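You operate a simulated robot arm through the tools that you are given. There is no shell and no other tool. Be economical: measure what you need, move in short steps, check, and stop when the job is done.

You run a simulated two-armed robot. Do the job below in one go: nothing can be reset, and whatever is moved stays where it is left.

JOB
Pick up the blue rotor with one hand, pass it to the other hand and put it on the low bay of the mould cabinet.

It is judged by the outcome, as a careful person would: the job done as asked, and still so three seconds after it is handed in. It fails if anything else is knocked over, pushed out of place, dropped, spilled or broken.

ROBOT AND FRAMES
Two 6-joint arms with two-finger parallel grippers on one trunk, on a base that drives. Base frame: it is fixed to the floor where the robot stands at the start and does not move with it; the origin is under the middle of the robot, x ahead of it, y to its left, z up; the surface under the hand at the start is at about z = 880. Units: mm, rad, N and s.
The left shoulder is at the start at [280, 185, 1005], the right one opposite. With the tool pointing down near the work surface each hand reaches from about 560 to 940 mm from the robot's upright axis, wherever it stands, measured 20 degrees to its own side. Places, roughly: low bay of the mould cabinet [-1400, -1000, 100]. Payload 1.57 kg a hand.
The tool frame of a hand sits at the grasp point between the pads (the TCP): z along the fingers, y along the line on which they close. The tips reach 30 mm beyond it. Largest opening 80 mm; finger width 17, thickness 12; the body of the gripper, 40 by 82 mm, starts 80 mm behind the TCP.
Orientation is that of the tool frame in the base frame, as [roll, pitch, yaw] about the fixed x, y, z axes, in that order (R = Rz(yaw) Ry(pitch) Rx(roll)). With the fingers straight down and closing along the base's y, the tool's x points along the base's -x, its y along +y and its z along -z.

CONTROLS
- The arms move only by the tool play_rows. It takes "left_moves", "right_moves" or both (then of equal length, played together; a hand with none holds still); each is a list of rows, each a list of 2 entries, a list of its own where there are three numbers: the shift along the tool's x, y, z in mm, then the turn, a rotation vector about the tool's x, y, z in rad. In form: [[[x, y, z], [rx, ry, rz]], ...]. A call has 1 to 12 rows; each row shifts and turns the commanded pose from where the row before left it, along the tool's axes as they then stand. "left_fingers" and "right_fingers" are, for a hand that has rows, the gripper command, from -1 (fully open) to 1 (shut), values between in proportion, set as the call begins (left out, the last holds). Each row takes 0.2 s and may step no farther than 50 mm and 0.15 rad from the row before; otherwise, or with a gripper value out of range, the whole call is refused. A pose out of reach is approached as far as the arm can. The call stops where the force on the tool passes 40 N (or 10 N more than at its start, if that is more) or the arm is blocked; 0.2 s more then pass. The fingers move at their own pace (about 153 mm/s each) and stop on an object; they squeeze with about 22 N. The grip force told is the motor's: it shows also when the fingers shut on nothing. Time passes only in rows, and 0.2 s behind the last, so rows that do not move let the fingers close. It gives the time, the measured TCP pose, the force on the tool (base axes), the opening and the grip force at its end, in the units of the frame above (readings bear some noise), with the torque about the TCP (base axes, N m) and any sound that the robot's microphone picked up.
- Cameras (640 x 400 px; columns grow to the right, rows downward): "scene" is now at [238.3, -12.1, 1447.6]; the picture's right is [-0.14, -0.99, 0.00], its down [-0.71, 0.10, -0.69] and it looks along [0.69, -0.10, -0.72] (base axes); focal length 289 px, centre (320, 200). "left" rides on the left gripper at [72, 7, -122] in its tool frame; the picture's right is [-0.09, 1.00, 0.00], its down [-0.84, -0.08, -0.54] and it looks along [-0.54, -0.05, 0.84] (tool axes); focal length 238 px, centre (320, 200). "right" rides on the right gripper at [72, -7, -122] in its tool frame; the picture's right is [0.09, 1.00, 0.00], its down [-0.84, 0.08, -0.54] and it looks along [-0.54, 0.05, 0.84] (tool axes); focal length 238 px, centre (320, 200). There is no depth. A picture from a camera that has moved, and an enlarged one, comes with that camera's place and axes in the base frame and with its lens.
- camera(camera): a new picture of that camera. It takes no simulated time.
- slide_trunk(by): slides the trunk up (or, below 0, down) by that many mm; the arms and the scene camera ride with it, the base frame stays. It gives what a move gives, with no picture.
- steer(legs): drives the robot by 1 to 6 legs, each [ahead, turn to the left] in mm and rad, along the robot's own axes; the way and the turn of a leg run together, so that a leg with both is an arc; at most 1500 mm and 3.142 rad a leg. The arms and the cameras ride along, it lands a little off, and it stops where it bumps. It gives what a move gives.
- head_to(pan, tilt): turns the head with the scene camera to pan (to the left, within 1.501 rad either way) and tilt (down, from -0.506 to 1.204), counted from straight ahead of the robot. It gives what a move gives.
- zoom(camera, box): a new picture of the part [left, top, right, bottom] of that camera's present view, enlarged. It takes no simulated time.
- finish_job(): hands the job in; it is judged then, once.

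Go step by step. Nothing tells you exact positions but the pictures and the camera data: compare them with the known pose of the tool, close in by small moves and look again before you grip or let go. The budget is 120 turns and 100 pictures, counting those below and the enlarged ones. Unless the task says otherwise, let go and move clear before handing in, and close with one line.

The tools are called after "Request:" as name(argument=value, ...) on one line, values as JSON. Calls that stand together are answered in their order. play_rows: Moves the arms, as the interface text tells. Its arguments: {"type":"object","properties":{"left_moves":{"type":"array","items":{"type":"array"}},"left_fingers":{"type":"number"},"right_moves":{"type":"array","items":{"type":"array"}},"right_fingers":{"type":"number"}},"required":[]} The other tools are called the same way: slide_trunk (by) slides the trunk up or down; steer (legs) drives the base; head_to (pan, tilt) turns the head that bears the scene camera; camera (camera) takes a picture; zoom (camera, box) takes an enlarged picture of a part of a camera's view; finish_job () hands the job in.

At the start:

```text
t: 0.0
left_ee_pos: [584.2, 173.0, 1137.6]
left_tcp_rot: [-3.141, 0.0, -3.142]
left_ft_force: [-0.6, 0.4, 0.4]
left_ft_torque: [0.01, 0.0, 0.03]
left_grip_width: 79.9
left_finger_force: 0.1
right_ee_pos: [546.8, -268.5, 1113.0]
right_tcp_rot: [3.141, -0.001, -3.141]
right_ft_force: [0.1, 0.3, 0.8]
right_ft_torque: [-0.01, 0.0, -0.02]
right_grip_width: 79.9
right_finger_force: 0.1
trunk travel left (down, up): [-700.0, 290.0]
robot x, y, heading: [-0.9, -0.5, -0.002]
head pan, tilt: [-0.143, 0.805]
```

scene: 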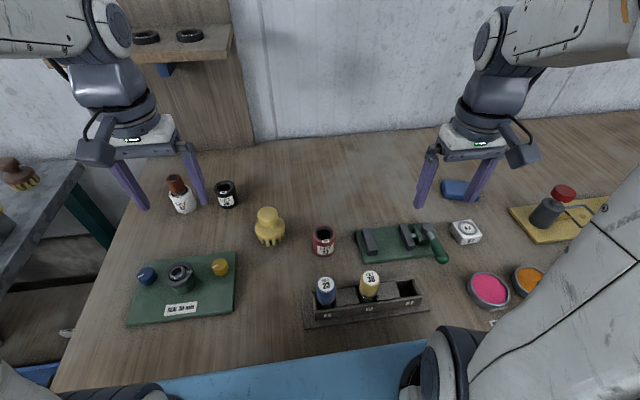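
right: 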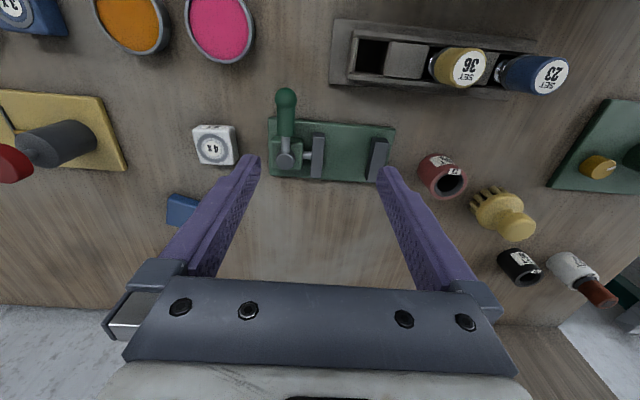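
left: 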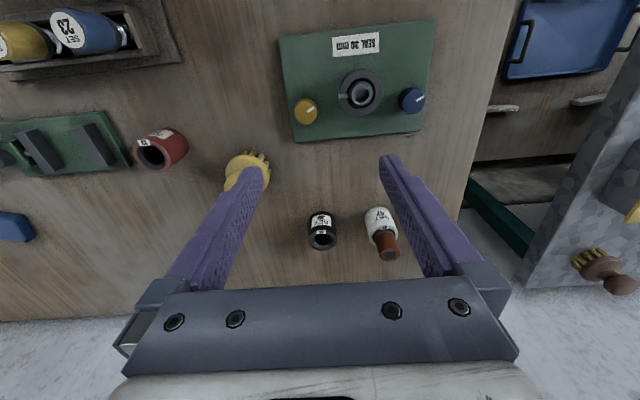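

I see a workbench with many items; the blue rotor isn't yet certain (a blue "SET 23" cylinder in a rack, blue blocks). I'll look closer and around.

Request:
zoom(camera="scene", box=[240, 160, 540, 340])

Request:
zoom(camera="scene", box=[0, 120, 260, 340])

Request:
head_to(pan=1.2, tilt=0.6)

Request:
camera(camera="scene")

Request:
head_to(pan=-1.2, tilt=0.6)

Request:
camera(camera="scene")

```text
2.13 times, centred on (390, 250) of scene
camera zoom: at [238.3, -12.1, 1447.6], right [-0.14, -0.99, 0.0], down [-0.71, 0.1, -0.69], along [0.69, -0.1, -0.72], focal length 617 px, centre (171, 93)
```

zoom: 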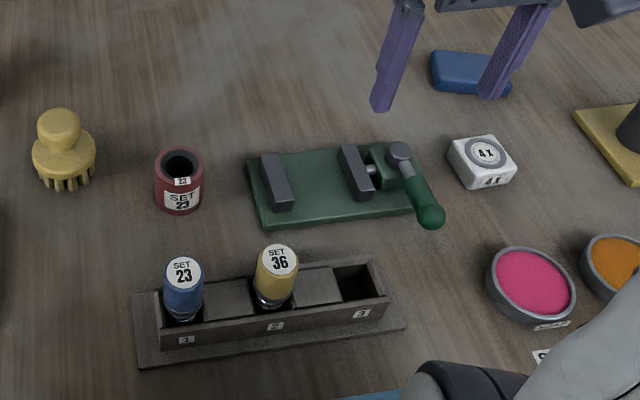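

```text
1.82 times, centred on (130, 230) of scene
camera zoom: at [238.3, -12.1, 1447.6], right [-0.14, -0.99, 0.0], down [-0.71, 0.1, -0.69], along [0.69, -0.1, -0.72], focal length 526 px, centre (666, 146)
```

zoom: 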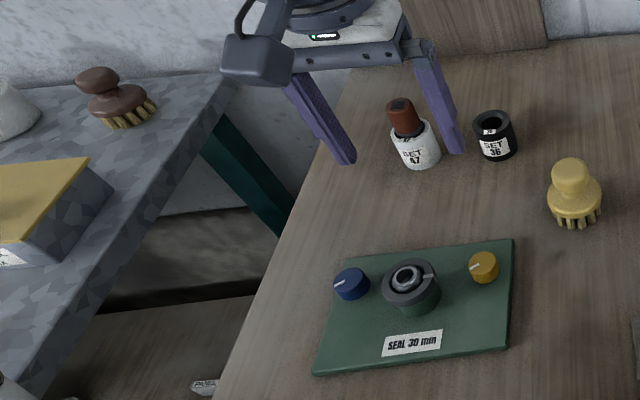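

```text
t: 1.5
left_ee_pos: [583.1, 171.1, 1136.5]
left_tcp_rot: [-3.14, 0.0, 3.142]
left_ft_force: [0.5, 0.6, 0.1]
left_ft_torque: [0.0, 0.02, 0.01]
left_grip_width: 79.9
left_finger_force: 0.1
right_ee_pos: [547.2, -268.9, 1114.6]
right_tcp_rot: [-3.14, 0.001, -3.14]
right_ft_force: [-1.1, 0.4, -0.7]
right_ft_torque: [0.04, -0.01, 0.01]
right_grip_width: 80.0
right_finger_force: 0.2
trunk travel left (down, up): [-700.0, 290.0]
robot x, y, heading: [1.2, 0.2, 0.0]
head pan, tilt: [1.201, 0.6]
```

```text
94 pictures are left
camera scene: at [190.7, 81.8, 1464.9], right [0.93, -0.36, 0.0], down [-0.2, -0.53, -0.82], along [0.3, 0.77, -0.57], focal length 289 px, centre (320, 200)
```

scene: 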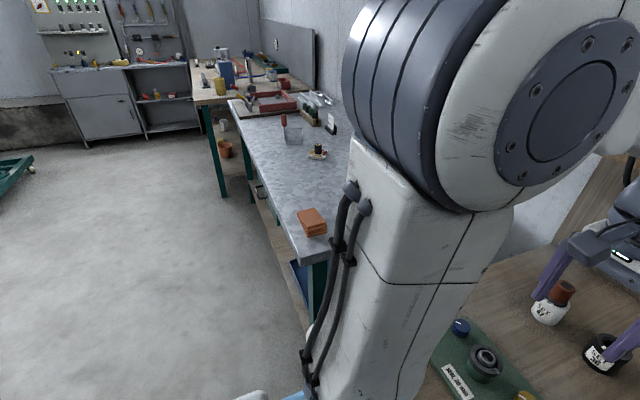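

```text
t: 3.7
left_ee_pos: [584.5, 171.4, 1136.4]
left_tcp_rot: [-3.14, 0.001, -3.14]
left_ft_force: [-0.1, 0.4, 0.3]
left_ft_torque: [0.01, 0.01, -0.01]
left_grip_width: 80.0
left_finger_force: 0.2
right_ee_pos: [546.5, -269.0, 1114.2]
right_tcp_rot: [3.14, -0.001, -3.141]
right_ft_force: [0.5, -0.7, 0.8]
right_ft_torque: [0.02, 0.02, 0.04]
right_grip_width: 80.0
right_finger_force: 0.0
trunk travel left (down, up): [-700.0, 290.0]
robot x, y, heading: [0.8, 0.9, 0.002]
head pan, tilt: [-1.201, 0.6]
```

```text
93 pictures are left
camera scene: at [190.7, -83.0, 1464.9], right [-0.93, -0.36, 0.0], down [-0.2, 0.53, -0.83], along [0.3, -0.77, -0.56], focal length 289 px, centre (320, 200)
```

scene: 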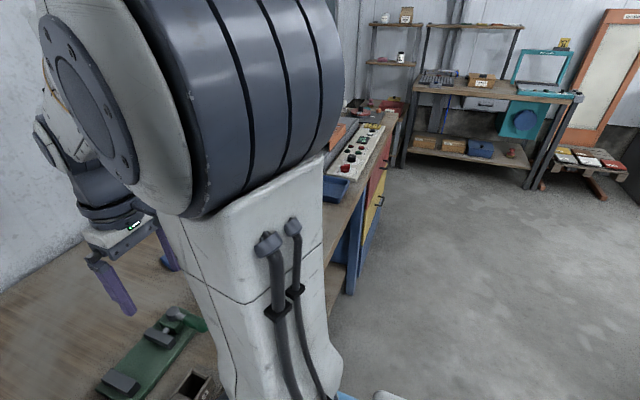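

The rotors seem to be the capped "SET nn" parts; the blue SET 23 in rack slot 1 is likely the blue rotor. I'll zoom on it with the hand cameras and look ahead again.

Request:
head_to(pan=0, tilt=1.1)

Request:
zoom(camera="right", box=[320, 0, 640, 200])

Request:
zoom(camera="left", box=[0, 0, 200, 125])

Request:
camera(camera="scene")

```text
t: 5.1
left_ee_pos: [584.9, 170.4, 1136.6]
left_tcp_rot: [3.141, -0.001, 3.14]
left_ft_force: [0.4, 0.1, 0.3]
left_ft_torque: [0.01, 0.04, -0.01]
left_grip_width: 79.9
left_finger_force: 0.1
right_ee_pos: [546.6, -269.3, 1115.1]
right_tcp_rot: [3.14, 0.0, -3.141]
right_ft_force: [-0.7, 1.0, 0.0]
right_ft_torque: [0.02, 0.01, -0.01]
right_grip_width: 79.9
right_finger_force: 0.1
trunk travel left (down, up): [-700.0, 290.0]
robot x, y, heading: [2.1, 0.5, 0.002]
head pan, tilt: [0.0, 1.1]
```

```text
2.00 times, centred on (480, 100) of right
camera zoom: at [474.0, -276.1, 1235.4], right [-0.09, 1.0, 0.0], down [0.84, 0.08, 0.54], along [0.54, 0.05, -0.84], focal length 477 px, centre (0, 400)
```

zoom: 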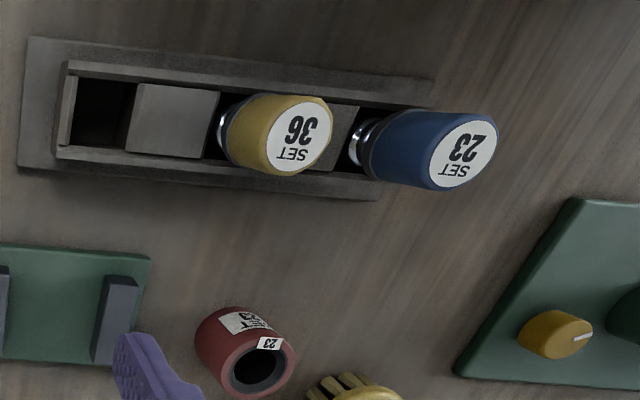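

```text
3.20 times, centred on (100, 62) of left
camera zoom: at [512.9, 177.2, 1259.8], right [0.09, 1.0, 0.0], down [0.84, -0.08, 0.54], along [0.54, -0.05, -0.84], focal length 763 px, centre (1024, 640)
```

zoom: 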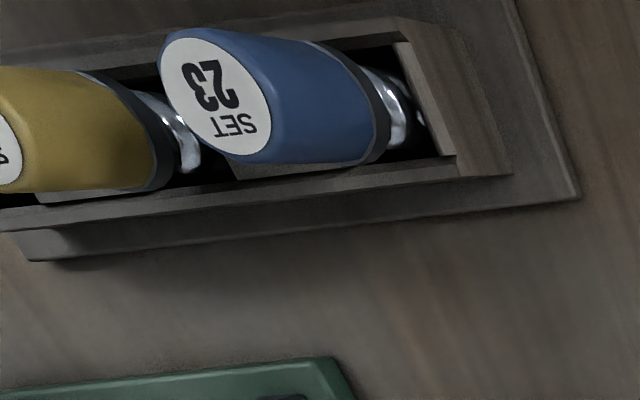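

```text
90 pictures are left
camera scene: at [221.9, -0.7, 1426.3], right [0.0, -1.0, 0.0], down [-0.89, 0.0, -0.45], along [0.45, 0.0, -0.89], focal length 289 px, centre (320, 200)
```

scene: 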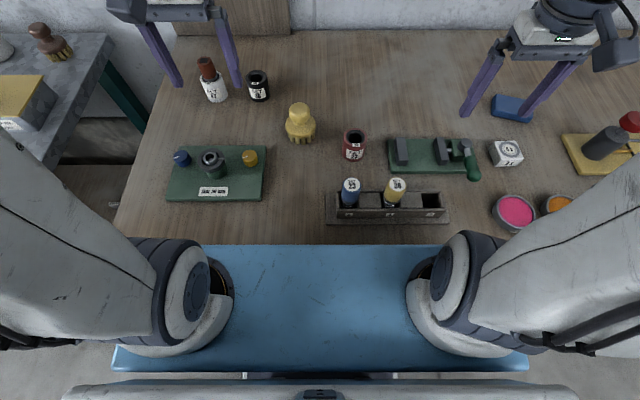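

Triangulated, the blue rotor's top is near (478, -59, 987), about 36 mm across, standing in the rack with its chrome shank down. It is a bit near, so I back off 150 mm and face the hand toward it.

Request:
steer(legs=[[-150, 0]])

```text
t: 6.5
left_ee_pos: [430.7, 171.7, 1136.7]
left_tcp_rot: [-3.14, 0.0, -3.14]
left_ft_force: [-0.1, 0.3, 0.3]
left_ft_torque: [0.0, 0.03, 0.03]
left_grip_width: 80.1
left_finger_force: 0.0
right_ee_pos: [391.8, -267.6, 1113.1]
right_tcp_rot: [-3.141, 0.0, -3.14]
right_ft_force: [-0.1, -0.5, -0.1]
right_ft_torque: [-0.02, 0.03, -0.02]
right_grip_width: 80.0
right_finger_force: 0.0
trunk travel left (down, up): [-700.0, 290.0]
robot x, y, heading: [-152.3, 0.8, 0.003]
head pan, tilt: [0.0, 1.1]
```

Backed off. Now I bring the right hand above the rotor, staying high.

Request:
play_rows(right_moves=[[[-17.2, 41.7, 0], [0, 0, 0]], [[-17.2, 41.7, 0], [0, 0, 0]], [[-17.2, 41.7, 0], [0, 0, 0]], [[-17.2, 41.7, 10], [0, 0, 0]], [[-17.2, 41.7, 20], [0, 0, 0]], [[0, 0, 0], [0, 0, 0]]], right_fingers=0.5)

Request:
camera(camera="right")

Request:
camera(camera="scene")

```text
t: 7.9
left_ee_pos: [431.7, 171.1, 1136.1]
left_tcp_rot: [-3.141, -0.002, -3.14]
left_ft_force: [-0.2, 0.5, 0.5]
left_ft_torque: [-0.02, 0.03, -0.03]
left_grip_width: 80.0
left_finger_force: 0.1
right_ee_pos: [476.6, -55.0, 1081.7]
right_tcp_rot: [3.141, -0.001, 3.141]
right_ft_force: [0.1, 0.2, 0.3]
right_ft_torque: [-0.03, -0.01, 0.02]
right_grip_width: 19.9
right_finger_force: 0.1
trunk travel left (down, up): [-700.0, 290.0]
robot x, y, heading: [-158.9, -1.0, 0.003]
head pan, tilt: [0.0, 1.1]
```

```text
89 pictures are left
camera right: at [405.4, -63.0, 1203.5], right [-0.09, 1.0, 0.0], down [0.84, 0.08, 0.54], along [0.54, 0.05, -0.84], focal length 238 px, centre (320, 200)
```

right: 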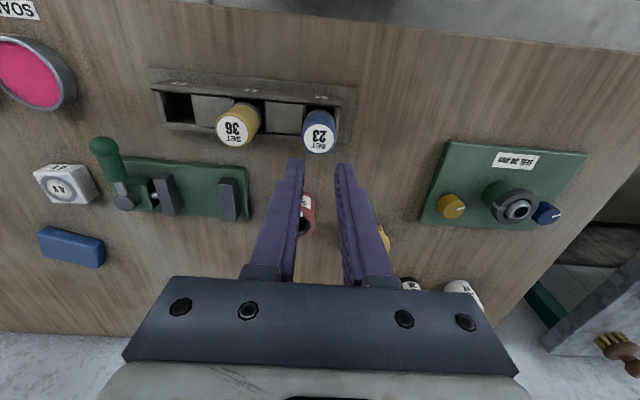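

```text
88 pictures are left
camera scene: at [67.4, -0.1, 1426.2], right [0.0, -1.0, 0.0], down [-0.89, 0.0, -0.45], along [0.45, 0.0, -0.89], focal length 289 px, centre (320, 200)
```

scene: 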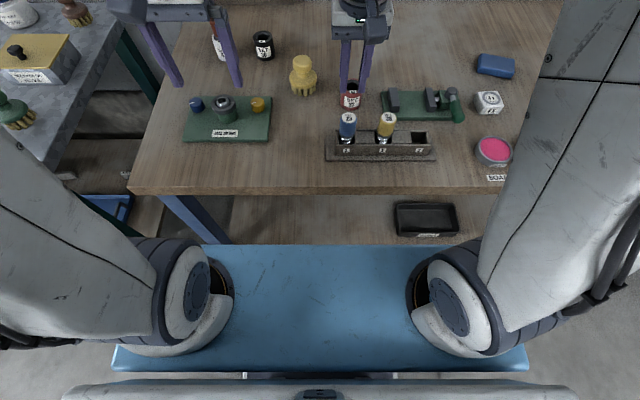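

The hand is aligned within a few mm. Opening to 60 mm, then lowering to z≈966 with a small y fix.

Request:
play_rows(right_moves=[[[0, -3, 0], [0, 0, 0]], [[0, 0, 0], [0, 0, 0]], [[0, 0, 30], [0, 0, 0]], [[0, 0, 30], [0, 0, 0]], [[0, 0, 20], [0, 0, 0]], [[0, 0, 0], [0, 0, 0]]], right_fingers=-0.5)

Request:
camera(camera="right")

Request:
zoom(camera="scene", box=[270, 60, 470, 185])

```text
t: 9.3
left_ee_pos: [429.8, 170.6, 1137.2]
left_tcp_rot: [-3.141, 0.0, -3.14]
left_ft_force: [-0.1, 0.2, 0.1]
left_ft_torque: [0.03, 0.02, 0.0]
left_grip_width: 80.1
left_finger_force: 0.0
right_ee_pos: [476.2, -59.6, 1001.0]
right_tcp_rot: [3.141, -0.001, -3.141]
right_ft_force: [0.0, -0.1, 0.0]
right_ft_torque: [-0.01, 0.0, 0.03]
right_grip_width: 60.0
right_finger_force: 0.1
trunk travel left (down, up): [-700.0, 290.0]
robot x, y, heading: [-151.1, -1.6, 0.002]
head pan, tilt: [0.0, 1.1]
```

```text
87 pictures are left
camera right: at [404.8, -66.4, 1122.8], right [-0.09, 1.0, 0.0], down [0.84, 0.08, 0.54], along [0.54, 0.05, -0.84], focal length 238 px, centre (320, 200)
```

right: 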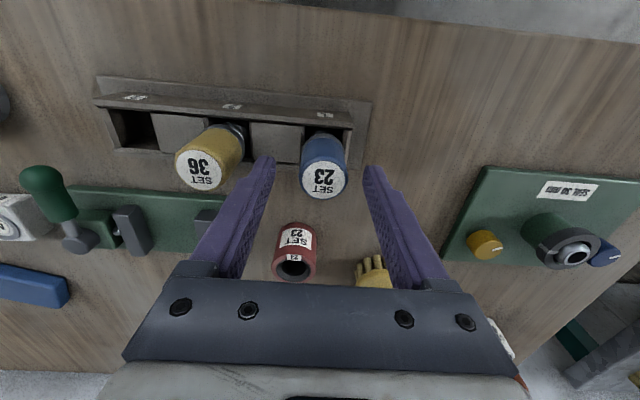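

```text
3.20 times, centred on (370, 122) of scene
camera zoom: at [67.3, -0.3, 1426.2], right [0.0, -1.0, 0.0], down [-0.89, 0.0, -0.45], along [0.45, 0.0, -0.89], focal length 926 px, centre (160, 448)
```

zoom: 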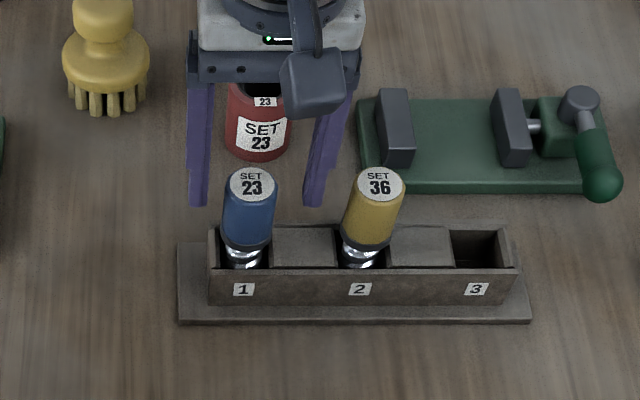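

Rotor sits centred between the fingers. Lowering the last 35 mm, then gripping.

Request:
play_rows(right_moves=[[[0, 1.5, 18], [0, 0, 0]], [[0, 0, 17], [0, 0, 0]], [[0, 0, 0], [0, 0, 0]]])

Request:
zoom(camera="right", box=[160, 100, 480, 300])

```text
t: 10.1
left_ee_pos: [429.6, 171.6, 1135.9]
left_tcp_rot: [-3.14, -0.002, -3.14]
left_ft_force: [0.7, 0.3, 0.3]
left_ft_torque: [0.0, 0.0, 0.0]
left_grip_width: 79.9
left_finger_force: 0.2
right_ee_pos: [478.4, -62.0, 966.0]
right_tcp_rot: [-3.141, -0.001, -3.14]
right_ft_force: [0.1, -0.2, -0.9]
right_ft_torque: [-0.01, 0.04, -0.04]
right_grip_width: 59.8
right_finger_force: 0.0
trunk travel left (down, up): [-700.0, 290.0]
robot x, y, heading: [-153.3, -1.5, -0.001]
head pan, tilt: [0.0, 1.1]
```

```text
2.00 times, centred on (320, 200) of right
camera zoom: at [405.2, -68.8, 1088.8], right [-0.09, 1.0, 0.0], down [0.84, 0.08, 0.54], along [0.54, 0.05, -0.84], focal length 477 px, centre (320, 200)
```

zoom: 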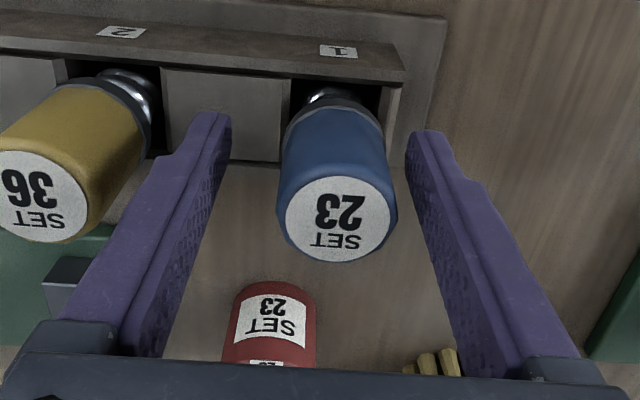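

The rotor is about 3 mm to the +y side of centre; I correct that and close the fingers.

Request:
play_rows(right_moves=[[[1.5, 3.5, 0], [0, 0, 0]], [[0, 0, 0], [0, 0, 0]]])

Request:
play_rows(right_moves=[[[0, 0, 0], [0, 0, 0]], [[0, 0, 0], [0, 0, 0]], [[0, 0, 0], [0, 0, 0]]], right_fingers=1)

Request:
zoom(camera="right", box=[160, 100, 480, 300])

```text
t: 10.7
left_ee_pos: [430.1, 172.7, 1136.8]
left_tcp_rot: [3.14, 0.0, -3.14]
left_ft_force: [0.5, 0.6, 0.6]
left_ft_torque: [0.01, -0.01, 0.0]
left_grip_width: 80.0
left_finger_force: 0.0
right_ee_pos: [476.9, -58.7, 967.5]
right_tcp_rot: [3.141, 0.0, -3.141]
right_ft_force: [-0.3, 0.5, -0.3]
right_ft_torque: [0.0, 0.01, -0.02]
right_grip_width: 60.2
right_finger_force: 0.1
trunk travel left (down, up): [-700.0, 290.0]
robot x, y, heading: [-156.0, -0.0, 0.004]
head pan, tilt: [0.0, 1.1]
```

```text
t: 11.5
left_ee_pos: [429.8, 172.0, 1136.9]
left_tcp_rot: [3.141, 0.0, -3.139]
left_ft_force: [0.0, 0.2, -0.7]
left_ft_torque: [0.04, -0.03, 0.0]
left_grip_width: 80.1
left_finger_force: 0.0
right_ee_pos: [476.8, -58.1, 967.6]
right_tcp_rot: [-3.141, 0.0, -3.141]
right_ft_force: [1.6, 0.4, 2.8]
right_ft_torque: [0.06, -0.03, 0.01]
right_grip_width: 33.6
right_finger_force: 21.9
trunk travel left (down, up): [-700.0, 290.0]
robot x, y, heading: [-154.4, 1.8, 0.006]
head pan, tilt: [0.0, 1.1]
```

```text
2.00 times, centred on (320, 200) of right
camera zoom: at [404.5, -65.3, 1089.4], right [-0.09, 1.0, 0.0], down [0.84, 0.08, 0.54], along [0.54, 0.05, -0.84], focal length 477 px, centre (320, 200)
```

zoom: 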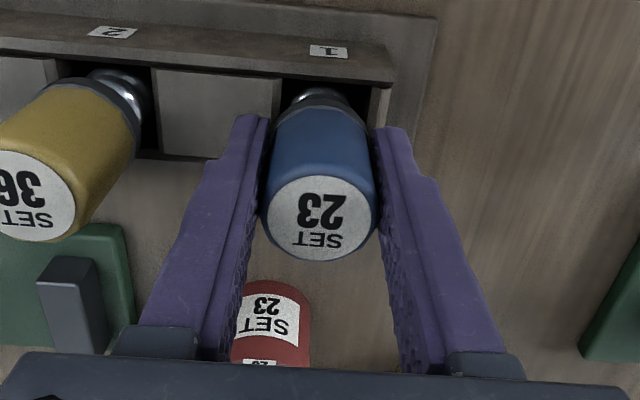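

Gripped at 33.6 mm. Lifting straight up and checking.

Request:
play_rows(right_moves=[[[0, 0, -10], [0, 0, 0]], [[0, 0, -15], [0, 0, 0]], [[0, 0, -25], [0, 0, 0]], [[0, 0, -30], [0, 0, 0]], [[0, 0, -40], [0, 0, 0]], [[0, 0, -40], [0, 0, 0]], [[0, 0, 0], [0, 0, 0]]])

Request:
camera(camera="scene")

Request:
camera(camera="left")

```text
t: 13.1
left_ee_pos: [429.5, 170.7, 1136.1]
left_tcp_rot: [3.141, 0.001, -3.141]
left_ft_force: [0.9, -0.3, -0.1]
left_ft_torque: [0.02, 0.0, -0.01]
left_grip_width: 80.4
left_finger_force: 0.0
right_ee_pos: [479.6, -57.2, 1127.5]
right_tcp_rot: [3.14, 0.0, -3.139]
right_ft_force: [-1.5, 0.3, -2.8]
right_ft_torque: [0.04, 0.0, 0.01]
right_grip_width: 33.4
right_finger_force: 22.1
trunk travel left (down, up): [-700.0, 290.0]
robot x, y, heading: [-156.0, 1.1, 0.001]
head pan, tilt: [0.0, 1.1]
```

```text
83 pictures are left
camera scene: at [67.1, -0.4, 1426.2], right [0.0, -1.0, 0.0], down [-0.89, 0.0, -0.45], along [0.45, 0.0, -0.89], focal length 289 px, centre (320, 200)
```

scene: 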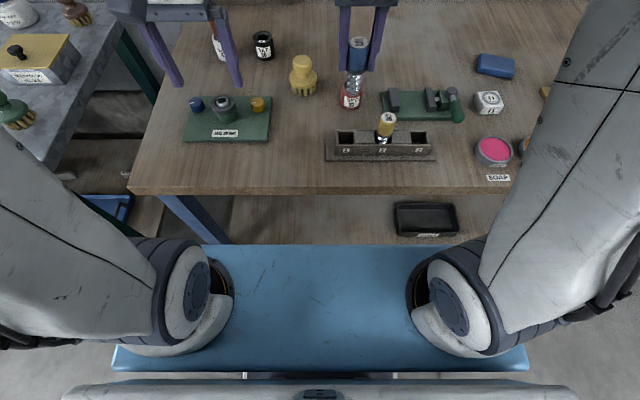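

```text
82 pictures are left
camera left: at [357.9, 177.9, 1259.8], right [0.09, 1.0, 0.0], down [0.84, -0.08, 0.54], along [0.54, -0.05, -0.84], focal length 238 px, centre (320, 200)
```

left: 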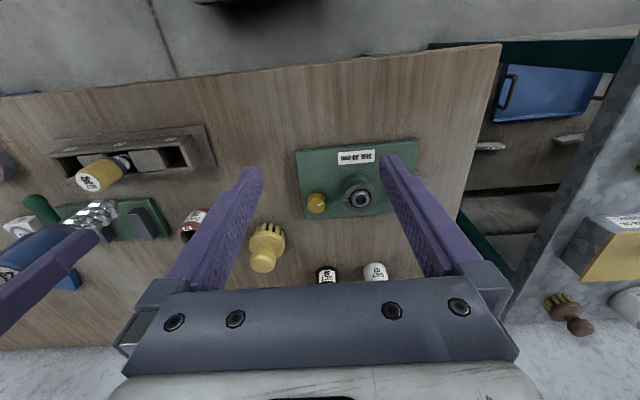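

Lifted cleanly. Let me see the chrome part closely, to plan the handover.

Request:
zoom(camera="left", box=[0, 160, 160, 320])

Request:
zoom(camera="scene", box=[310, 10, 410, 110])

```text
2.50 times, centred on (80, 240) of left
camera zoom: at [357.9, 177.9, 1259.8], right [0.09, 1.0, 0.0], down [0.84, -0.08, 0.54], along [0.54, -0.05, -0.84], focal length 596 px, centre (920, 100)
```

zoom: 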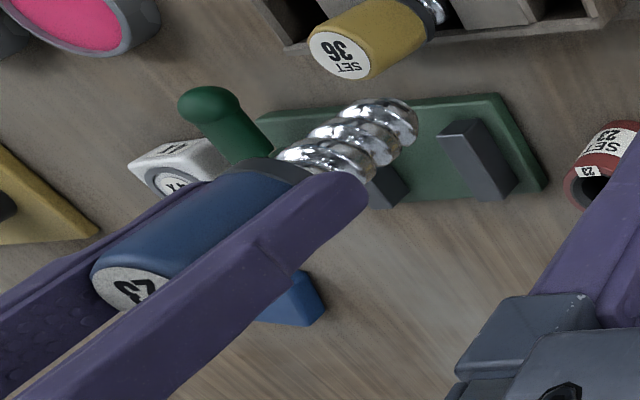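

```text
4.00 times, centred on (360, 60) of scene
camera zoom: at [67.1, -0.4, 1426.2], right [0.0, -1.0, 0.0], down [-0.89, 0.0, -0.45], along [0.45, 0.0, -0.89], focal length 1158 px, centre (160, 760)
```

zoom: 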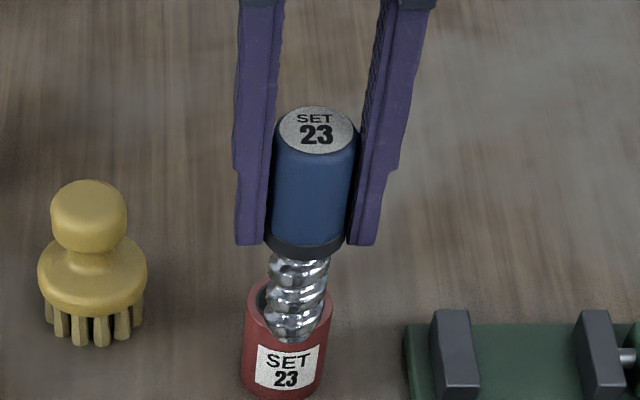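

Rotor: ~97 mm long, bottom tip ~77 mm below the TCP. Next I back away from the bench and look around toward the right/rear for the mould cabinet.

Request:
steer(legs=[[-350, 0]])

Request:
head_to(pan=-1.5, tilt=0.35)

Request:
camera(camera="scene")

```text
t: 15.4
left_ee_pos: [81.9, 169.5, 1136.0]
left_tcp_rot: [-3.141, -0.001, 3.138]
left_ft_force: [0.2, 0.2, -0.7]
left_ft_torque: [0.01, 0.02, 0.01]
left_grip_width: 80.2
left_finger_force: 0.0
right_ee_pos: [128.1, -61.7, 1126.3]
right_tcp_rot: [-3.14, -0.002, 3.139]
right_ft_force: [0.2, 0.4, -3.7]
right_ft_torque: [-0.03, 0.06, 0.01]
right_grip_width: 33.4
right_finger_force: 22.2
trunk travel left (down, up): [-700.0, 290.0]
robot x, y, heading: [-505.8, -1.4, -0.005]
head pan, tilt: [0.0, 1.1]
```

```text
t: 17.0
left_ee_pos: [80.2, 168.6, 1136.4]
left_tcp_rot: [3.142, 0.001, 3.14]
left_ft_force: [0.0, 0.1, 0.7]
left_ft_torque: [-0.01, -0.01, -0.03]
left_grip_width: 79.9
left_finger_force: 0.0
right_ee_pos: [126.7, -61.0, 1126.6]
right_tcp_rot: [-3.141, 0.001, 3.139]
right_ft_force: [-0.1, -0.4, -3.2]
right_ft_torque: [0.01, 0.02, 0.03]
right_grip_width: 33.5
right_finger_force: 22.0
trunk travel left (down, up): [-700.0, 290.0]
robot x, y, heading: [-505.4, 0.5, -0.002]
head pan, tilt: [-1.499, 0.351]
```

```text
79 pictures are left
camera scene: at [-339.7, -93.8, 1487.6], right [-1.0, -0.07, 0.0], down [-0.02, 0.34, -0.94], along [0.07, -0.94, -0.34], focal length 289 px, centre (320, 200)
```

scene: 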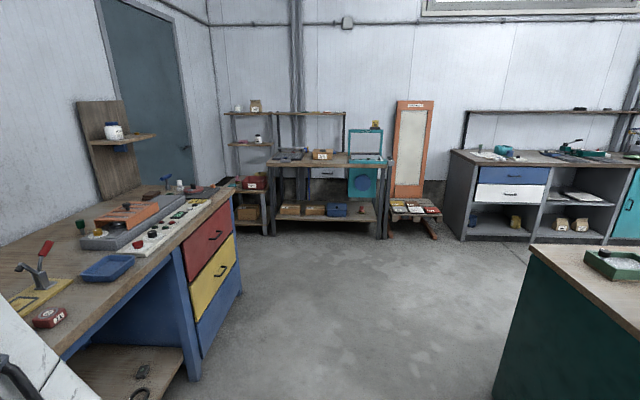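

An island/cabinet with green side appears behind-right. Turning right to face it.

Request:
steer(legs=[[0, -1.3]])

Request:
head_to(pan=-1.0, tilt=0.5)

Request:
camera(camera="scene")

```text
t: 20.6
left_ee_pos: [-201.1, -529.0, 1136.9]
left_tcp_rot: [3.14, 0.0, 1.808]
left_ft_force: [-0.6, 0.0, -0.3]
left_ft_torque: [0.0, 0.02, 0.02]
left_grip_width: 80.0
left_finger_force: 0.0
right_ee_pos: [-412.9, -629.2, 1126.8]
right_tcp_rot: [3.142, 0.0, 1.807]
right_ft_force: [0.8, -0.7, -3.7]
right_ft_torque: [0.0, 0.03, -0.02]
right_grip_width: 33.4
right_finger_force: 21.7
trunk travel left (down, up): [-700.0, 290.0]
robot x, y, heading: [-504.2, -1.1, -1.338]
head pan, tilt: [-1.499, 0.351]
```

```text
t: 21.6
left_ee_pos: [-201.3, -529.1, 1137.1]
left_tcp_rot: [-3.141, 0.0, 1.808]
left_ft_force: [0.3, -0.6, 0.3]
left_ft_torque: [-0.01, -0.04, -0.04]
left_grip_width: 80.0
left_finger_force: 0.0
right_ee_pos: [-416.3, -629.2, 1126.6]
right_tcp_rot: [3.141, 0.001, 1.809]
right_ft_force: [0.5, -0.1, -2.4]
right_ft_torque: [0.01, 0.05, 0.0]
right_grip_width: 33.5
right_finger_force: 22.1
trunk travel left (down, up): [-700.0, 290.0]
robot x, y, heading: [-507.8, -1.0, -1.334]
head pan, tilt: [-1.0, 0.499]
```

```text
78 pictures are left
camera scene: at [-532.0, -221.9, 1474.0], right [-0.72, 0.69, 0.0], down [0.33, 0.35, -0.88], along [-0.61, -0.63, -0.48], focal length 289 px, centre (320, 200)
```

scene: 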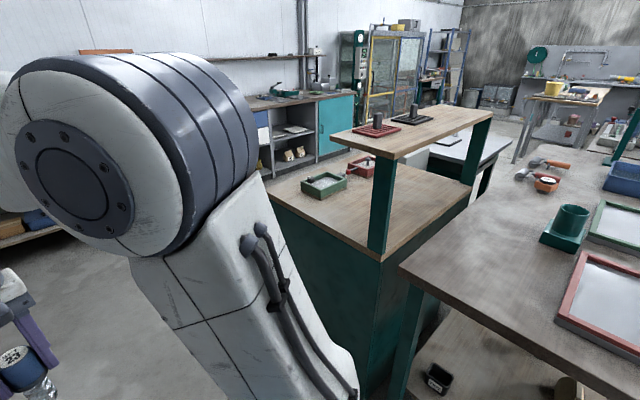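

The green-sided cabinet with the wood top spans about x=-1140 face, y −580…−1190. Turning further to face it.

Request:
steer(legs=[[0, -0.75]])

Request:
head_to(pan=0, tilt=0.6)

Request:
camera(camera="scene")

```text
t: 23.9
left_ee_pos: [-639.6, -594.3, 1135.4]
left_tcp_rot: [-3.14, 0.001, 1.066]
left_ft_force: [-0.1, -0.8, -0.6]
left_ft_torque: [-0.02, 0.02, -0.03]
left_grip_width: 80.1
left_finger_force: 0.0
right_ee_pos: [-863.5, -525.2, 1125.8]
right_tcp_rot: [-3.141, 0.001, 1.063]
right_ft_force: [-0.2, -0.8, -2.9]
right_ft_torque: [0.02, -0.01, 0.0]
right_grip_width: 33.5
right_finger_force: 22.0
trunk travel left (down, up): [-700.0, 290.0]
robot x, y, heading: [-507.3, -1.6, -2.082]
head pan, tilt: [-1.0, 0.499]
```

```text
t: 25.2
left_ee_pos: [-638.1, -594.8, 1135.6]
left_tcp_rot: [-3.141, -0.001, 1.064]
left_ft_force: [1.3, -0.4, -0.6]
left_ft_torque: [0.04, -0.01, -0.02]
left_grip_width: 79.9
left_finger_force: 0.0
right_ee_pos: [-862.5, -524.8, 1125.7]
right_tcp_rot: [-3.141, 0.001, 1.066]
right_ft_force: [0.7, 0.2, -3.0]
right_ft_torque: [-0.01, 0.02, -0.04]
right_grip_width: 33.8
right_finger_force: 21.9
trunk travel left (down, up): [-700.0, 290.0]
robot x, y, heading: [-504.0, 0.7, -2.078]
head pan, tilt: [0.0, 0.6]
```

```text
77 pictures are left
camera scene: at [-627.3, -217.7, 1464.8], right [-0.87, 0.49, 0.0], down [0.28, 0.49, -0.83], along [-0.4, -0.72, -0.56], focal length 289 px, centre (320, 200)
```

scene: 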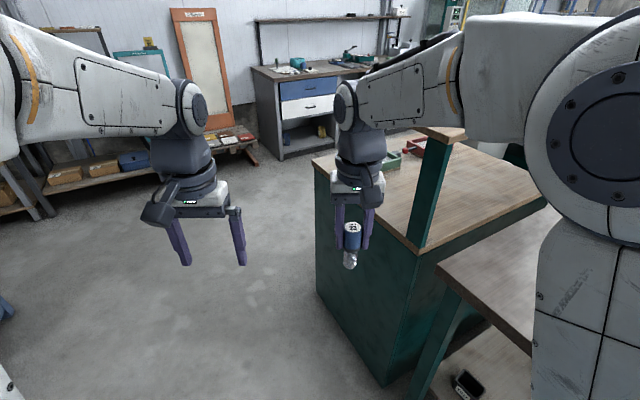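

The face toward me is a solid panel; the bays likely open on the −y side. I drive down the aisle to go around, checking as I go.

Request:
steer(legs=[[0, 0.51], [1400, 0]])

Request:
head_to(pan=-1.0, tilt=0.5)

Request:
camera(camera="scene")

Request:
head_to(pan=0, tilt=0.6)

Request:
camera(camera="scene")

```text
t: 33.6
left_ee_pos: [-330.1, -1977.0, 1136.4]
left_tcp_rot: [3.141, -0.001, 1.579]
left_ft_force: [-0.3, 0.5, 0.8]
left_ft_torque: [0.01, -0.03, -0.01]
left_grip_width: 80.2
left_finger_force: 0.0
right_ee_pos: [-561.0, -2026.6, 1126.4]
right_tcp_rot: [-3.141, 0.0, 1.578]
right_ft_force: [-0.4, 0.5, -2.3]
right_ft_torque: [-0.01, 0.02, 0.0]
right_grip_width: 33.5
right_finger_force: 21.7
trunk travel left (down, up): [-700.0, 290.0]
robot x, y, heading: [-506.2, -1393.1, -1.572]
head pan, tilt: [0.0, 0.6]
```

```text
t: 34.9
left_ee_pos: [-329.7, -1977.4, 1136.4]
left_tcp_rot: [-3.139, 0.0, 1.578]
left_ft_force: [0.0, 0.2, 0.8]
left_ft_torque: [0.01, -0.02, 0.02]
left_grip_width: 80.0
left_finger_force: 0.1
right_ee_pos: [-559.5, -2027.5, 1125.3]
right_tcp_rot: [3.141, 0.001, 1.577]
right_ft_force: [-1.2, 0.6, -2.7]
right_ft_torque: [0.0, 0.0, 0.03]
right_grip_width: 33.5
right_finger_force: 21.8
trunk travel left (down, up): [-700.0, 290.0]
robot x, y, heading: [-508.6, -1394.9, -1.565]
head pan, tilt: [-1.0, 0.499]
```

```text
76 pictures are left
camera scene: at [-582.9, -1604.3, 1473.9], right [-0.55, 0.84, 0.0], down [0.4, 0.26, -0.88], along [-0.74, -0.48, -0.48], focal length 289 px, centre (320, 200)
```

scene: 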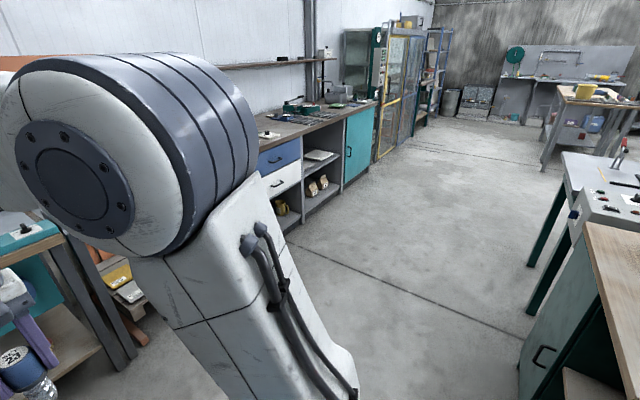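

```text
t: 36.1
left_ee_pos: [-331.1, -1977.9, 1136.0]
left_tcp_rot: [-3.14, -0.001, 1.578]
left_ft_force: [-0.1, 0.2, -0.1]
left_ft_torque: [0.01, 0.01, 0.0]
left_grip_width: 79.8
left_finger_force: 0.2
right_ee_pos: [-560.3, -2027.7, 1126.5]
right_tcp_rot: [-3.141, 0.001, 1.577]
right_ft_force: [-0.4, -0.4, -2.0]
right_ft_torque: [0.01, -0.01, 0.03]
right_grip_width: 33.6
right_finger_force: 21.9
trunk travel left (down, up): [-700.0, 290.0]
robot x, y, heading: [-505.9, -1394.2, -1.562]
head pan, tilt: [0.0, 0.6]
```

```text
75 pictures are left
camera scene: at [-506.2, -1643.1, 1464.8], right [-1.0, 0.0, 0.0], down [0.0, 0.56, -0.83], along [0.0, -0.83, -0.56], focal length 289 px, centre (320, 200)
```

scene: 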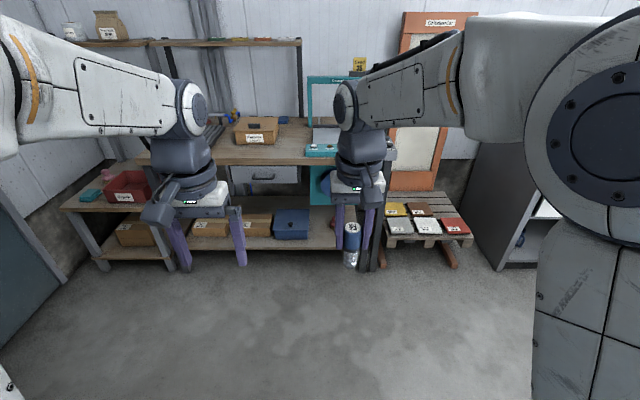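

The front seems to be on the −y side with a green door ajar on one compartment. I drive a bit further and turn to face −x to get a proper view.

Request:
steer(legs=[[420, 0], [0, -1.571]])

Request:
head_to(pan=-0.5, tilt=0.6)

Request:
camera(camera="scene")

```text
t: 42.5
left_ee_pos: [-1084.4, -1991.5, 1136.9]
left_tcp_rot: [-3.14, -0.001, 0.022]
left_ft_force: [-0.3, -0.2, -0.4]
left_ft_torque: [-0.02, -0.02, -0.03]
left_grip_width: 79.6
left_finger_force: 0.1
right_ee_pos: [-1136.9, -1763.1, 1125.7]
right_tcp_rot: [-3.141, 0.0, 0.022]
right_ft_force: [0.4, -0.5, -3.5]
right_ft_torque: [-0.03, 0.0, -0.02]
right_grip_width: 33.7
right_finger_force: 22.2
trunk travel left (down, up): [-700.0, 290.0]
robot x, y, heading: [-501.2, -1810.1, -3.12]
head pan, tilt: [0.0, 0.6]
```

```text
t: 43.4
left_ee_pos: [-1083.4, -1992.4, 1135.2]
left_tcp_rot: [3.141, -0.001, 0.021]
left_ft_force: [1.2, 0.6, -0.3]
left_ft_torque: [0.04, 0.02, 0.01]
left_grip_width: 80.1
left_finger_force: 0.1
right_ee_pos: [-1136.9, -1762.9, 1124.7]
right_tcp_rot: [3.141, 0.0, 0.022]
right_ft_force: [0.4, 0.4, -3.2]
right_ft_torque: [-0.02, -0.01, 0.02]
right_grip_width: 33.3
right_finger_force: 21.9
trunk travel left (down, up): [-700.0, 290.0]
robot x, y, heading: [-507.3, -1806.3, -3.123]
head pan, tilt: [-0.499, 0.6]
```

```text
74 pictures are left
camera scene: at [-742.6, -1771.2, 1464.8], right [0.46, 0.89, 0.0], down [0.5, -0.26, -0.82], along [-0.73, 0.38, -0.57], focal length 289 px, centre (320, 200)
```

scene: 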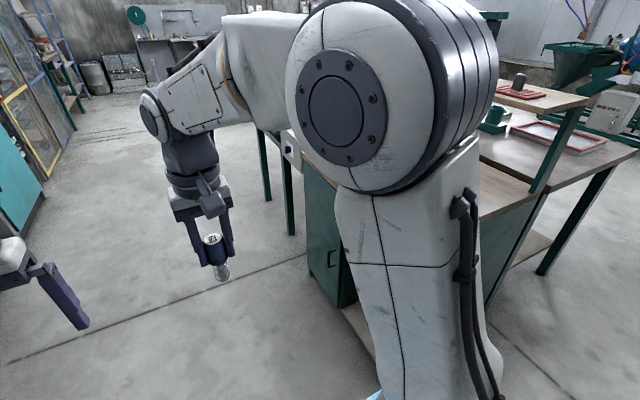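

The right arm blocks the view; I turn further right, where hands still stay clear of the cabinet corner.

Request:
steer(legs=[[0, -0.7]])

Request:
head_to(pan=0.05, tilt=0.65)

Request:
camera(camera="scene")

```text
t: 45.7
left_ee_pos: [-1063.0, -1570.7, 1136.1]
left_tcp_rot: [-3.142, -0.001, -0.686]
left_ft_force: [0.8, -0.5, 0.5]
left_ft_torque: [0.01, -0.02, -0.04]
left_grip_width: 80.0
left_finger_force: 0.0
right_ee_pos: [-954.7, -1361.8, 1125.9]
right_tcp_rot: [3.14, -0.002, -0.687]
right_ft_force: [0.4, 0.1, -3.2]
right_ft_torque: [-0.04, 0.02, 0.01]
right_grip_width: 33.7
right_finger_force: 21.7
trunk travel left (down, up): [-700.0, 290.0]
robot x, y, heading: [-499.6, -1810.1, 2.453]
head pan, tilt: [-0.499, 0.6]
```

```text
t: 46.7
left_ee_pos: [-1062.4, -1568.8, 1136.5]
left_tcp_rot: [-3.141, 0.0, -0.686]
left_ft_force: [-0.1, -0.7, 0.5]
left_ft_torque: [-0.03, 0.02, 0.02]
left_grip_width: 79.9
left_finger_force: 0.0
right_ee_pos: [-955.4, -1361.0, 1125.7]
right_tcp_rot: [3.14, -0.001, -0.688]
right_ft_force: [0.4, 0.2, -2.6]
right_ft_torque: [0.01, -0.01, 0.01]
right_grip_width: 33.6
right_finger_force: 22.0
trunk travel left (down, up): [-700.0, 290.0]
robot x, y, heading: [-507.4, -1812.8, 2.451]
head pan, tilt: [0.051, 0.649]
```

```text
73 pictures are left
camera scene: at [-697.1, -1654.9, 1460.6], right [0.6, 0.8, 0.0], down [0.48, -0.36, -0.8], along [-0.64, 0.48, -0.6], focal length 289 px, centre (320, 200)
```

scene: 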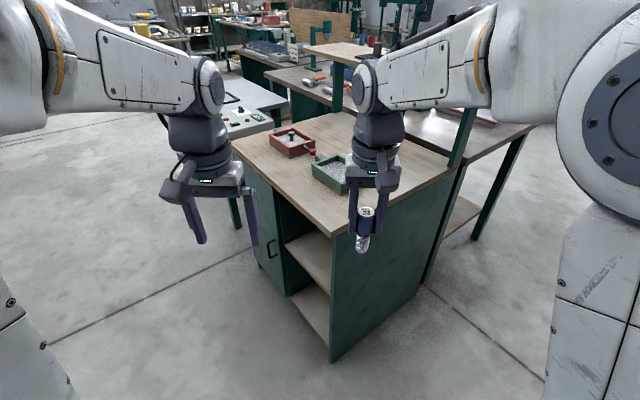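

Now clear: the cabinet front faces −y at y≈−1220, with an open low bay x≈−1180…−1580, floor ~z100, shelf above ~z500. Let me zoom into the bay.

Request:
zoom(camera="scene", box=[220, 180, 420, 380])

Request:
zoom(camera="scene", box=[320, 180, 420, 270])

```text
2.00 times, centred on (320, 280) of scene
camera zoom: at [-697.1, -1654.9, 1460.6], right [0.6, 0.8, 0.0], down [0.48, -0.36, -0.8], along [-0.64, 0.48, -0.6], focal length 579 px, centre (320, 40)
```

zoom: 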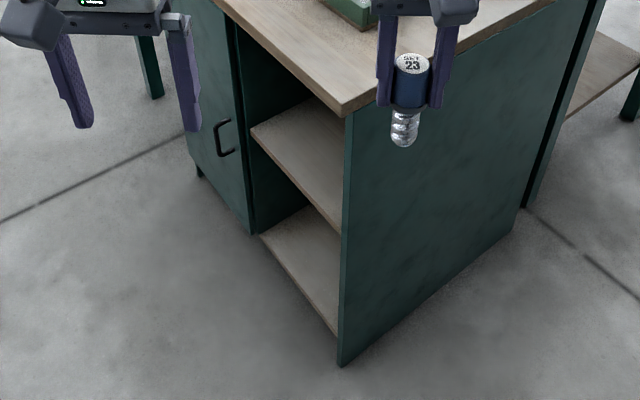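

```text
4.44 times, centred on (370, 225) of scene
camera zoom: at [-697.1, -1654.9, 1460.6], right [0.6, 0.8, 0.0], down [0.48, -0.36, -0.8], along [-0.64, 0.48, -0.6], focal length 1286 px, centre (98, 89)
```

zoom: 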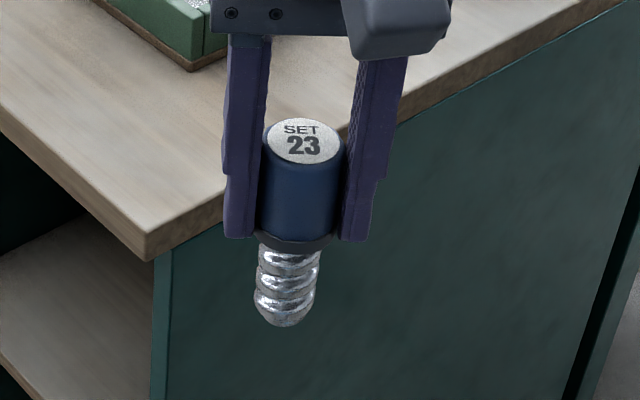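

The bay is empty and roomy. I'll do the handover here in open space: first turn the left hand 90° about the vertical, then tip it to horizontal pointing at the rotor.

Request:
play_rows(left_moves=[[[0, 0, 0], [0, 0, 0.143]], [[0, 0, 0], [0, 0, 0.143]], [[0, 0, 0], [0, 0, 0.143]], [[0, 0, 0], [0, 0, 0.143]], [[0, 0, 0], [0, 0, 0.143]], [[0, 0, 0], [0, 0, 0.143]], [[0, 0, 0], [0, 0, 0.143]], [[0, 0, 0], [0, 0, 0.143]], [[0, 0, 0], [0, 0, 0.143]], [[0, 0, 0], [0, 0, 0.143]], [[0, 0, 0], [0, 0, 0.141]], [[0, 0, 0], [0, 0, 0]]])

Request:
play_rows(left_moves=[[[0, 0, 0], [0, -0.143, 0]], [[0, 0, 0], [0, -0.143, 0]], [[0, 0, 0], [0, -0.143, 0]], [[0, 0, 0], [0, -0.143, 0]], [[0, 0, 0], [0, -0.143, 0]], [[0, 0, 0], [0, -0.143, 0]], [[0, 0, 0], [0, -0.143, 0]], [[0, 0, 0], [0, -0.143, 0]], [[0, 0, 0], [0, -0.143, 0]], [[0, 0, 0], [0, -0.143, 0]], [[0, 0, 0], [0, -0.141, 0]], [[0, 0, 0], [0, 0, 0]]])

Request:
camera(camera="left")

Request:
camera(camera="scene")

```text
t: 49.3
left_ee_pos: [-1062.7, -1567.8, 1137.5]
left_tcp_rot: [3.139, 0.002, -2.259]
left_ft_force: [0.1, -0.9, -0.1]
left_ft_torque: [0.0, 0.0, -0.03]
left_grip_width: 80.3
left_finger_force: 0.1
right_ee_pos: [-953.2, -1361.2, 1126.3]
right_tcp_rot: [3.14, -0.002, -0.688]
right_ft_force: [-0.5, -0.2, -3.4]
right_ft_torque: [-0.03, 0.01, 0.01]
right_grip_width: 33.7
right_finger_force: 21.8
trunk travel left (down, up): [-700.0, 290.0]
robot x, y, heading: [-499.4, -1811.1, 2.455]
head pan, tilt: [0.051, 0.649]
```

```text
t: 51.9
left_ee_pos: [-1064.0, -1569.9, 1136.7]
left_tcp_rot: [0.632, 1.569, 1.518]
left_ft_force: [0.1, 0.4, -0.7]
left_ft_torque: [-0.03, 0.02, -0.02]
left_grip_width: 80.0
left_finger_force: 0.0
right_ee_pos: [-954.7, -1360.5, 1125.8]
right_tcp_rot: [-3.141, -0.001, -0.686]
right_ft_force: [-0.2, -0.1, -3.3]
right_ft_torque: [-0.02, -0.03, 0.02]
right_grip_width: 33.6
right_finger_force: 21.9
trunk travel left (down, up): [-700.0, 290.0]
robot x, y, heading: [-501.9, -1808.2, 2.452]
head pan, tilt: [0.051, 0.649]
```

```text
70 pictures are left
camera left: at [-1145.7, -1659.7, 1065.9], right [-0.77, 0.63, 0.09], down [-0.28, -0.47, 0.84], along [0.57, 0.62, 0.54], focal length 238 px, centre (320, 200)
```

left: 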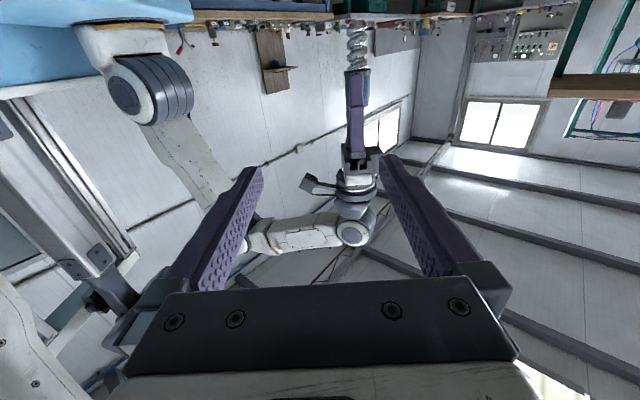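

```text
69 pictures are left
camera scene: at [-697.3, -1655.0, 1460.5], right [0.6, 0.8, 0.0], down [0.48, -0.36, -0.8], along [-0.64, 0.48, -0.6], focal length 289 px, centre (320, 200)
```

scene: 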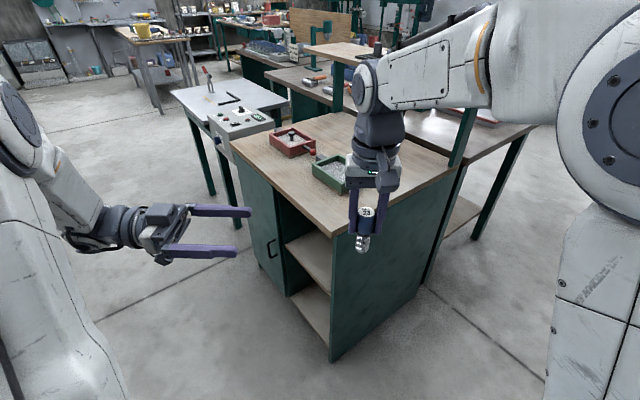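

The left hand is horizontal, pointing at the rotor, with its fingers closing at right angles to the right hand's. Zooming on the rotor's lower end.

Request:
zoom(camera="left", box=[310, 0, 410, 100])

```text
4.00 times, centred on (360, 50) of left
camera zoom: at [-1145.7, -1659.7, 1065.9], right [-0.77, 0.63, 0.09], down [-0.28, -0.47, 0.84], along [0.57, 0.62, 0.54], focal length 953 px, centre (160, 800)
```

zoom: 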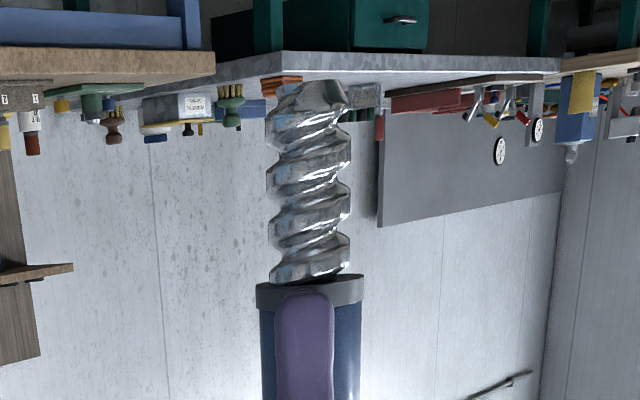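

The end is flat (chrome ~50 mm, total ~102 mm), so it can stand upright. I tilt the left hand 30° downward, shift it in line, and stop ~120 mm short for a check.

Request:
play_rows(left_moves=[[[0, 12, 0], [0, 0.131, 0]], [[0, 12, 0], [0, 0.131, 0]], [[0, 12, 0], [0, 0.131, 0]], [[0, 12, 0], [0, 0.131, 0]], [[-24.6, 0, 22.2], [0, 0, 0]], [[-24.6, 0, 22.2], [0, 0, 0]], [[-24.6, 0, 22.2], [0, 0, 0]], [[-24.6, 0, 22.2], [0, 0, 0]], [[0, 0, 0], [0, 0, 0]]], left_fingers=-1)

Request:
camera(camera="left")

Request:
zoom(camera="scene", box=[150, 110, 450, 300])

```text
t: 53.9
left_ee_pos: [-1019.8, -1444.0, 1180.6]
left_tcp_rot: [3.14, 1.045, -2.259]
left_ft_force: [-1.2, -0.4, -0.3]
left_ft_torque: [0.03, 0.0, -0.02]
left_grip_width: 80.1
left_finger_force: 0.0
right_ee_pos: [-956.2, -1362.3, 1126.9]
right_tcp_rot: [3.141, -0.001, -0.687]
right_ft_force: [0.1, -0.1, -2.7]
right_ft_torque: [-0.04, 0.03, -0.02]
right_grip_width: 33.4
right_finger_force: 21.9
trunk travel left (down, up): [-700.0, 290.0]
robot x, y, heading: [-501.4, -1803.9, 2.451]
head pan, tilt: [0.051, 0.649]
```

```text
67 pictures are left
camera left: at [-1116.5, -1549.5, 1180.8], right [-0.74, 0.67, 0.08], down [0.03, -0.09, 1.0], along [0.67, 0.74, 0.05], focal length 238 px, centre (320, 200)
```

left: 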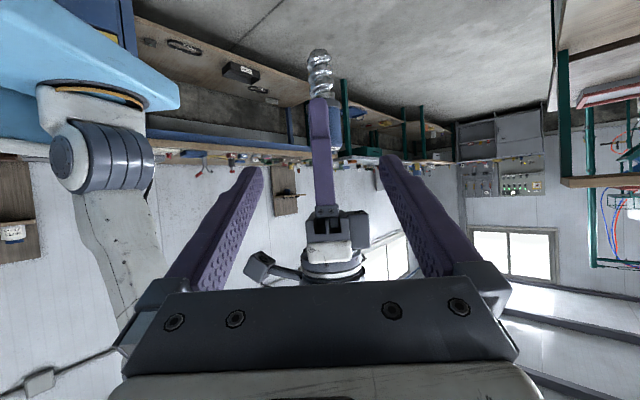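

```text
2.11 times, centred on (300, 205) of scene
camera zoom: at [-697.0, -1655.0, 1460.6], right [0.6, 0.8, 0.0], down [0.48, -0.36, -0.8], along [-0.64, 0.48, -0.6], focal length 609 px, centre (362, 190)
```

zoom: 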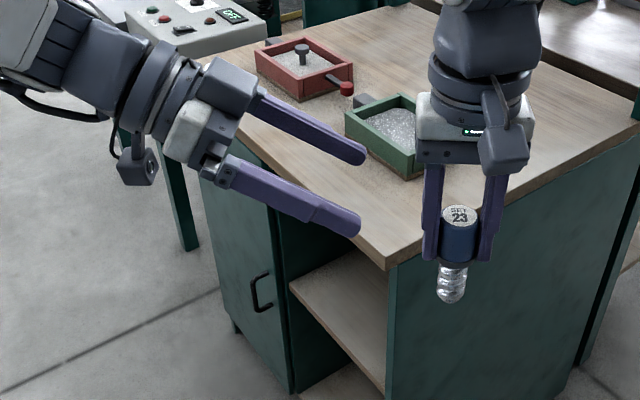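

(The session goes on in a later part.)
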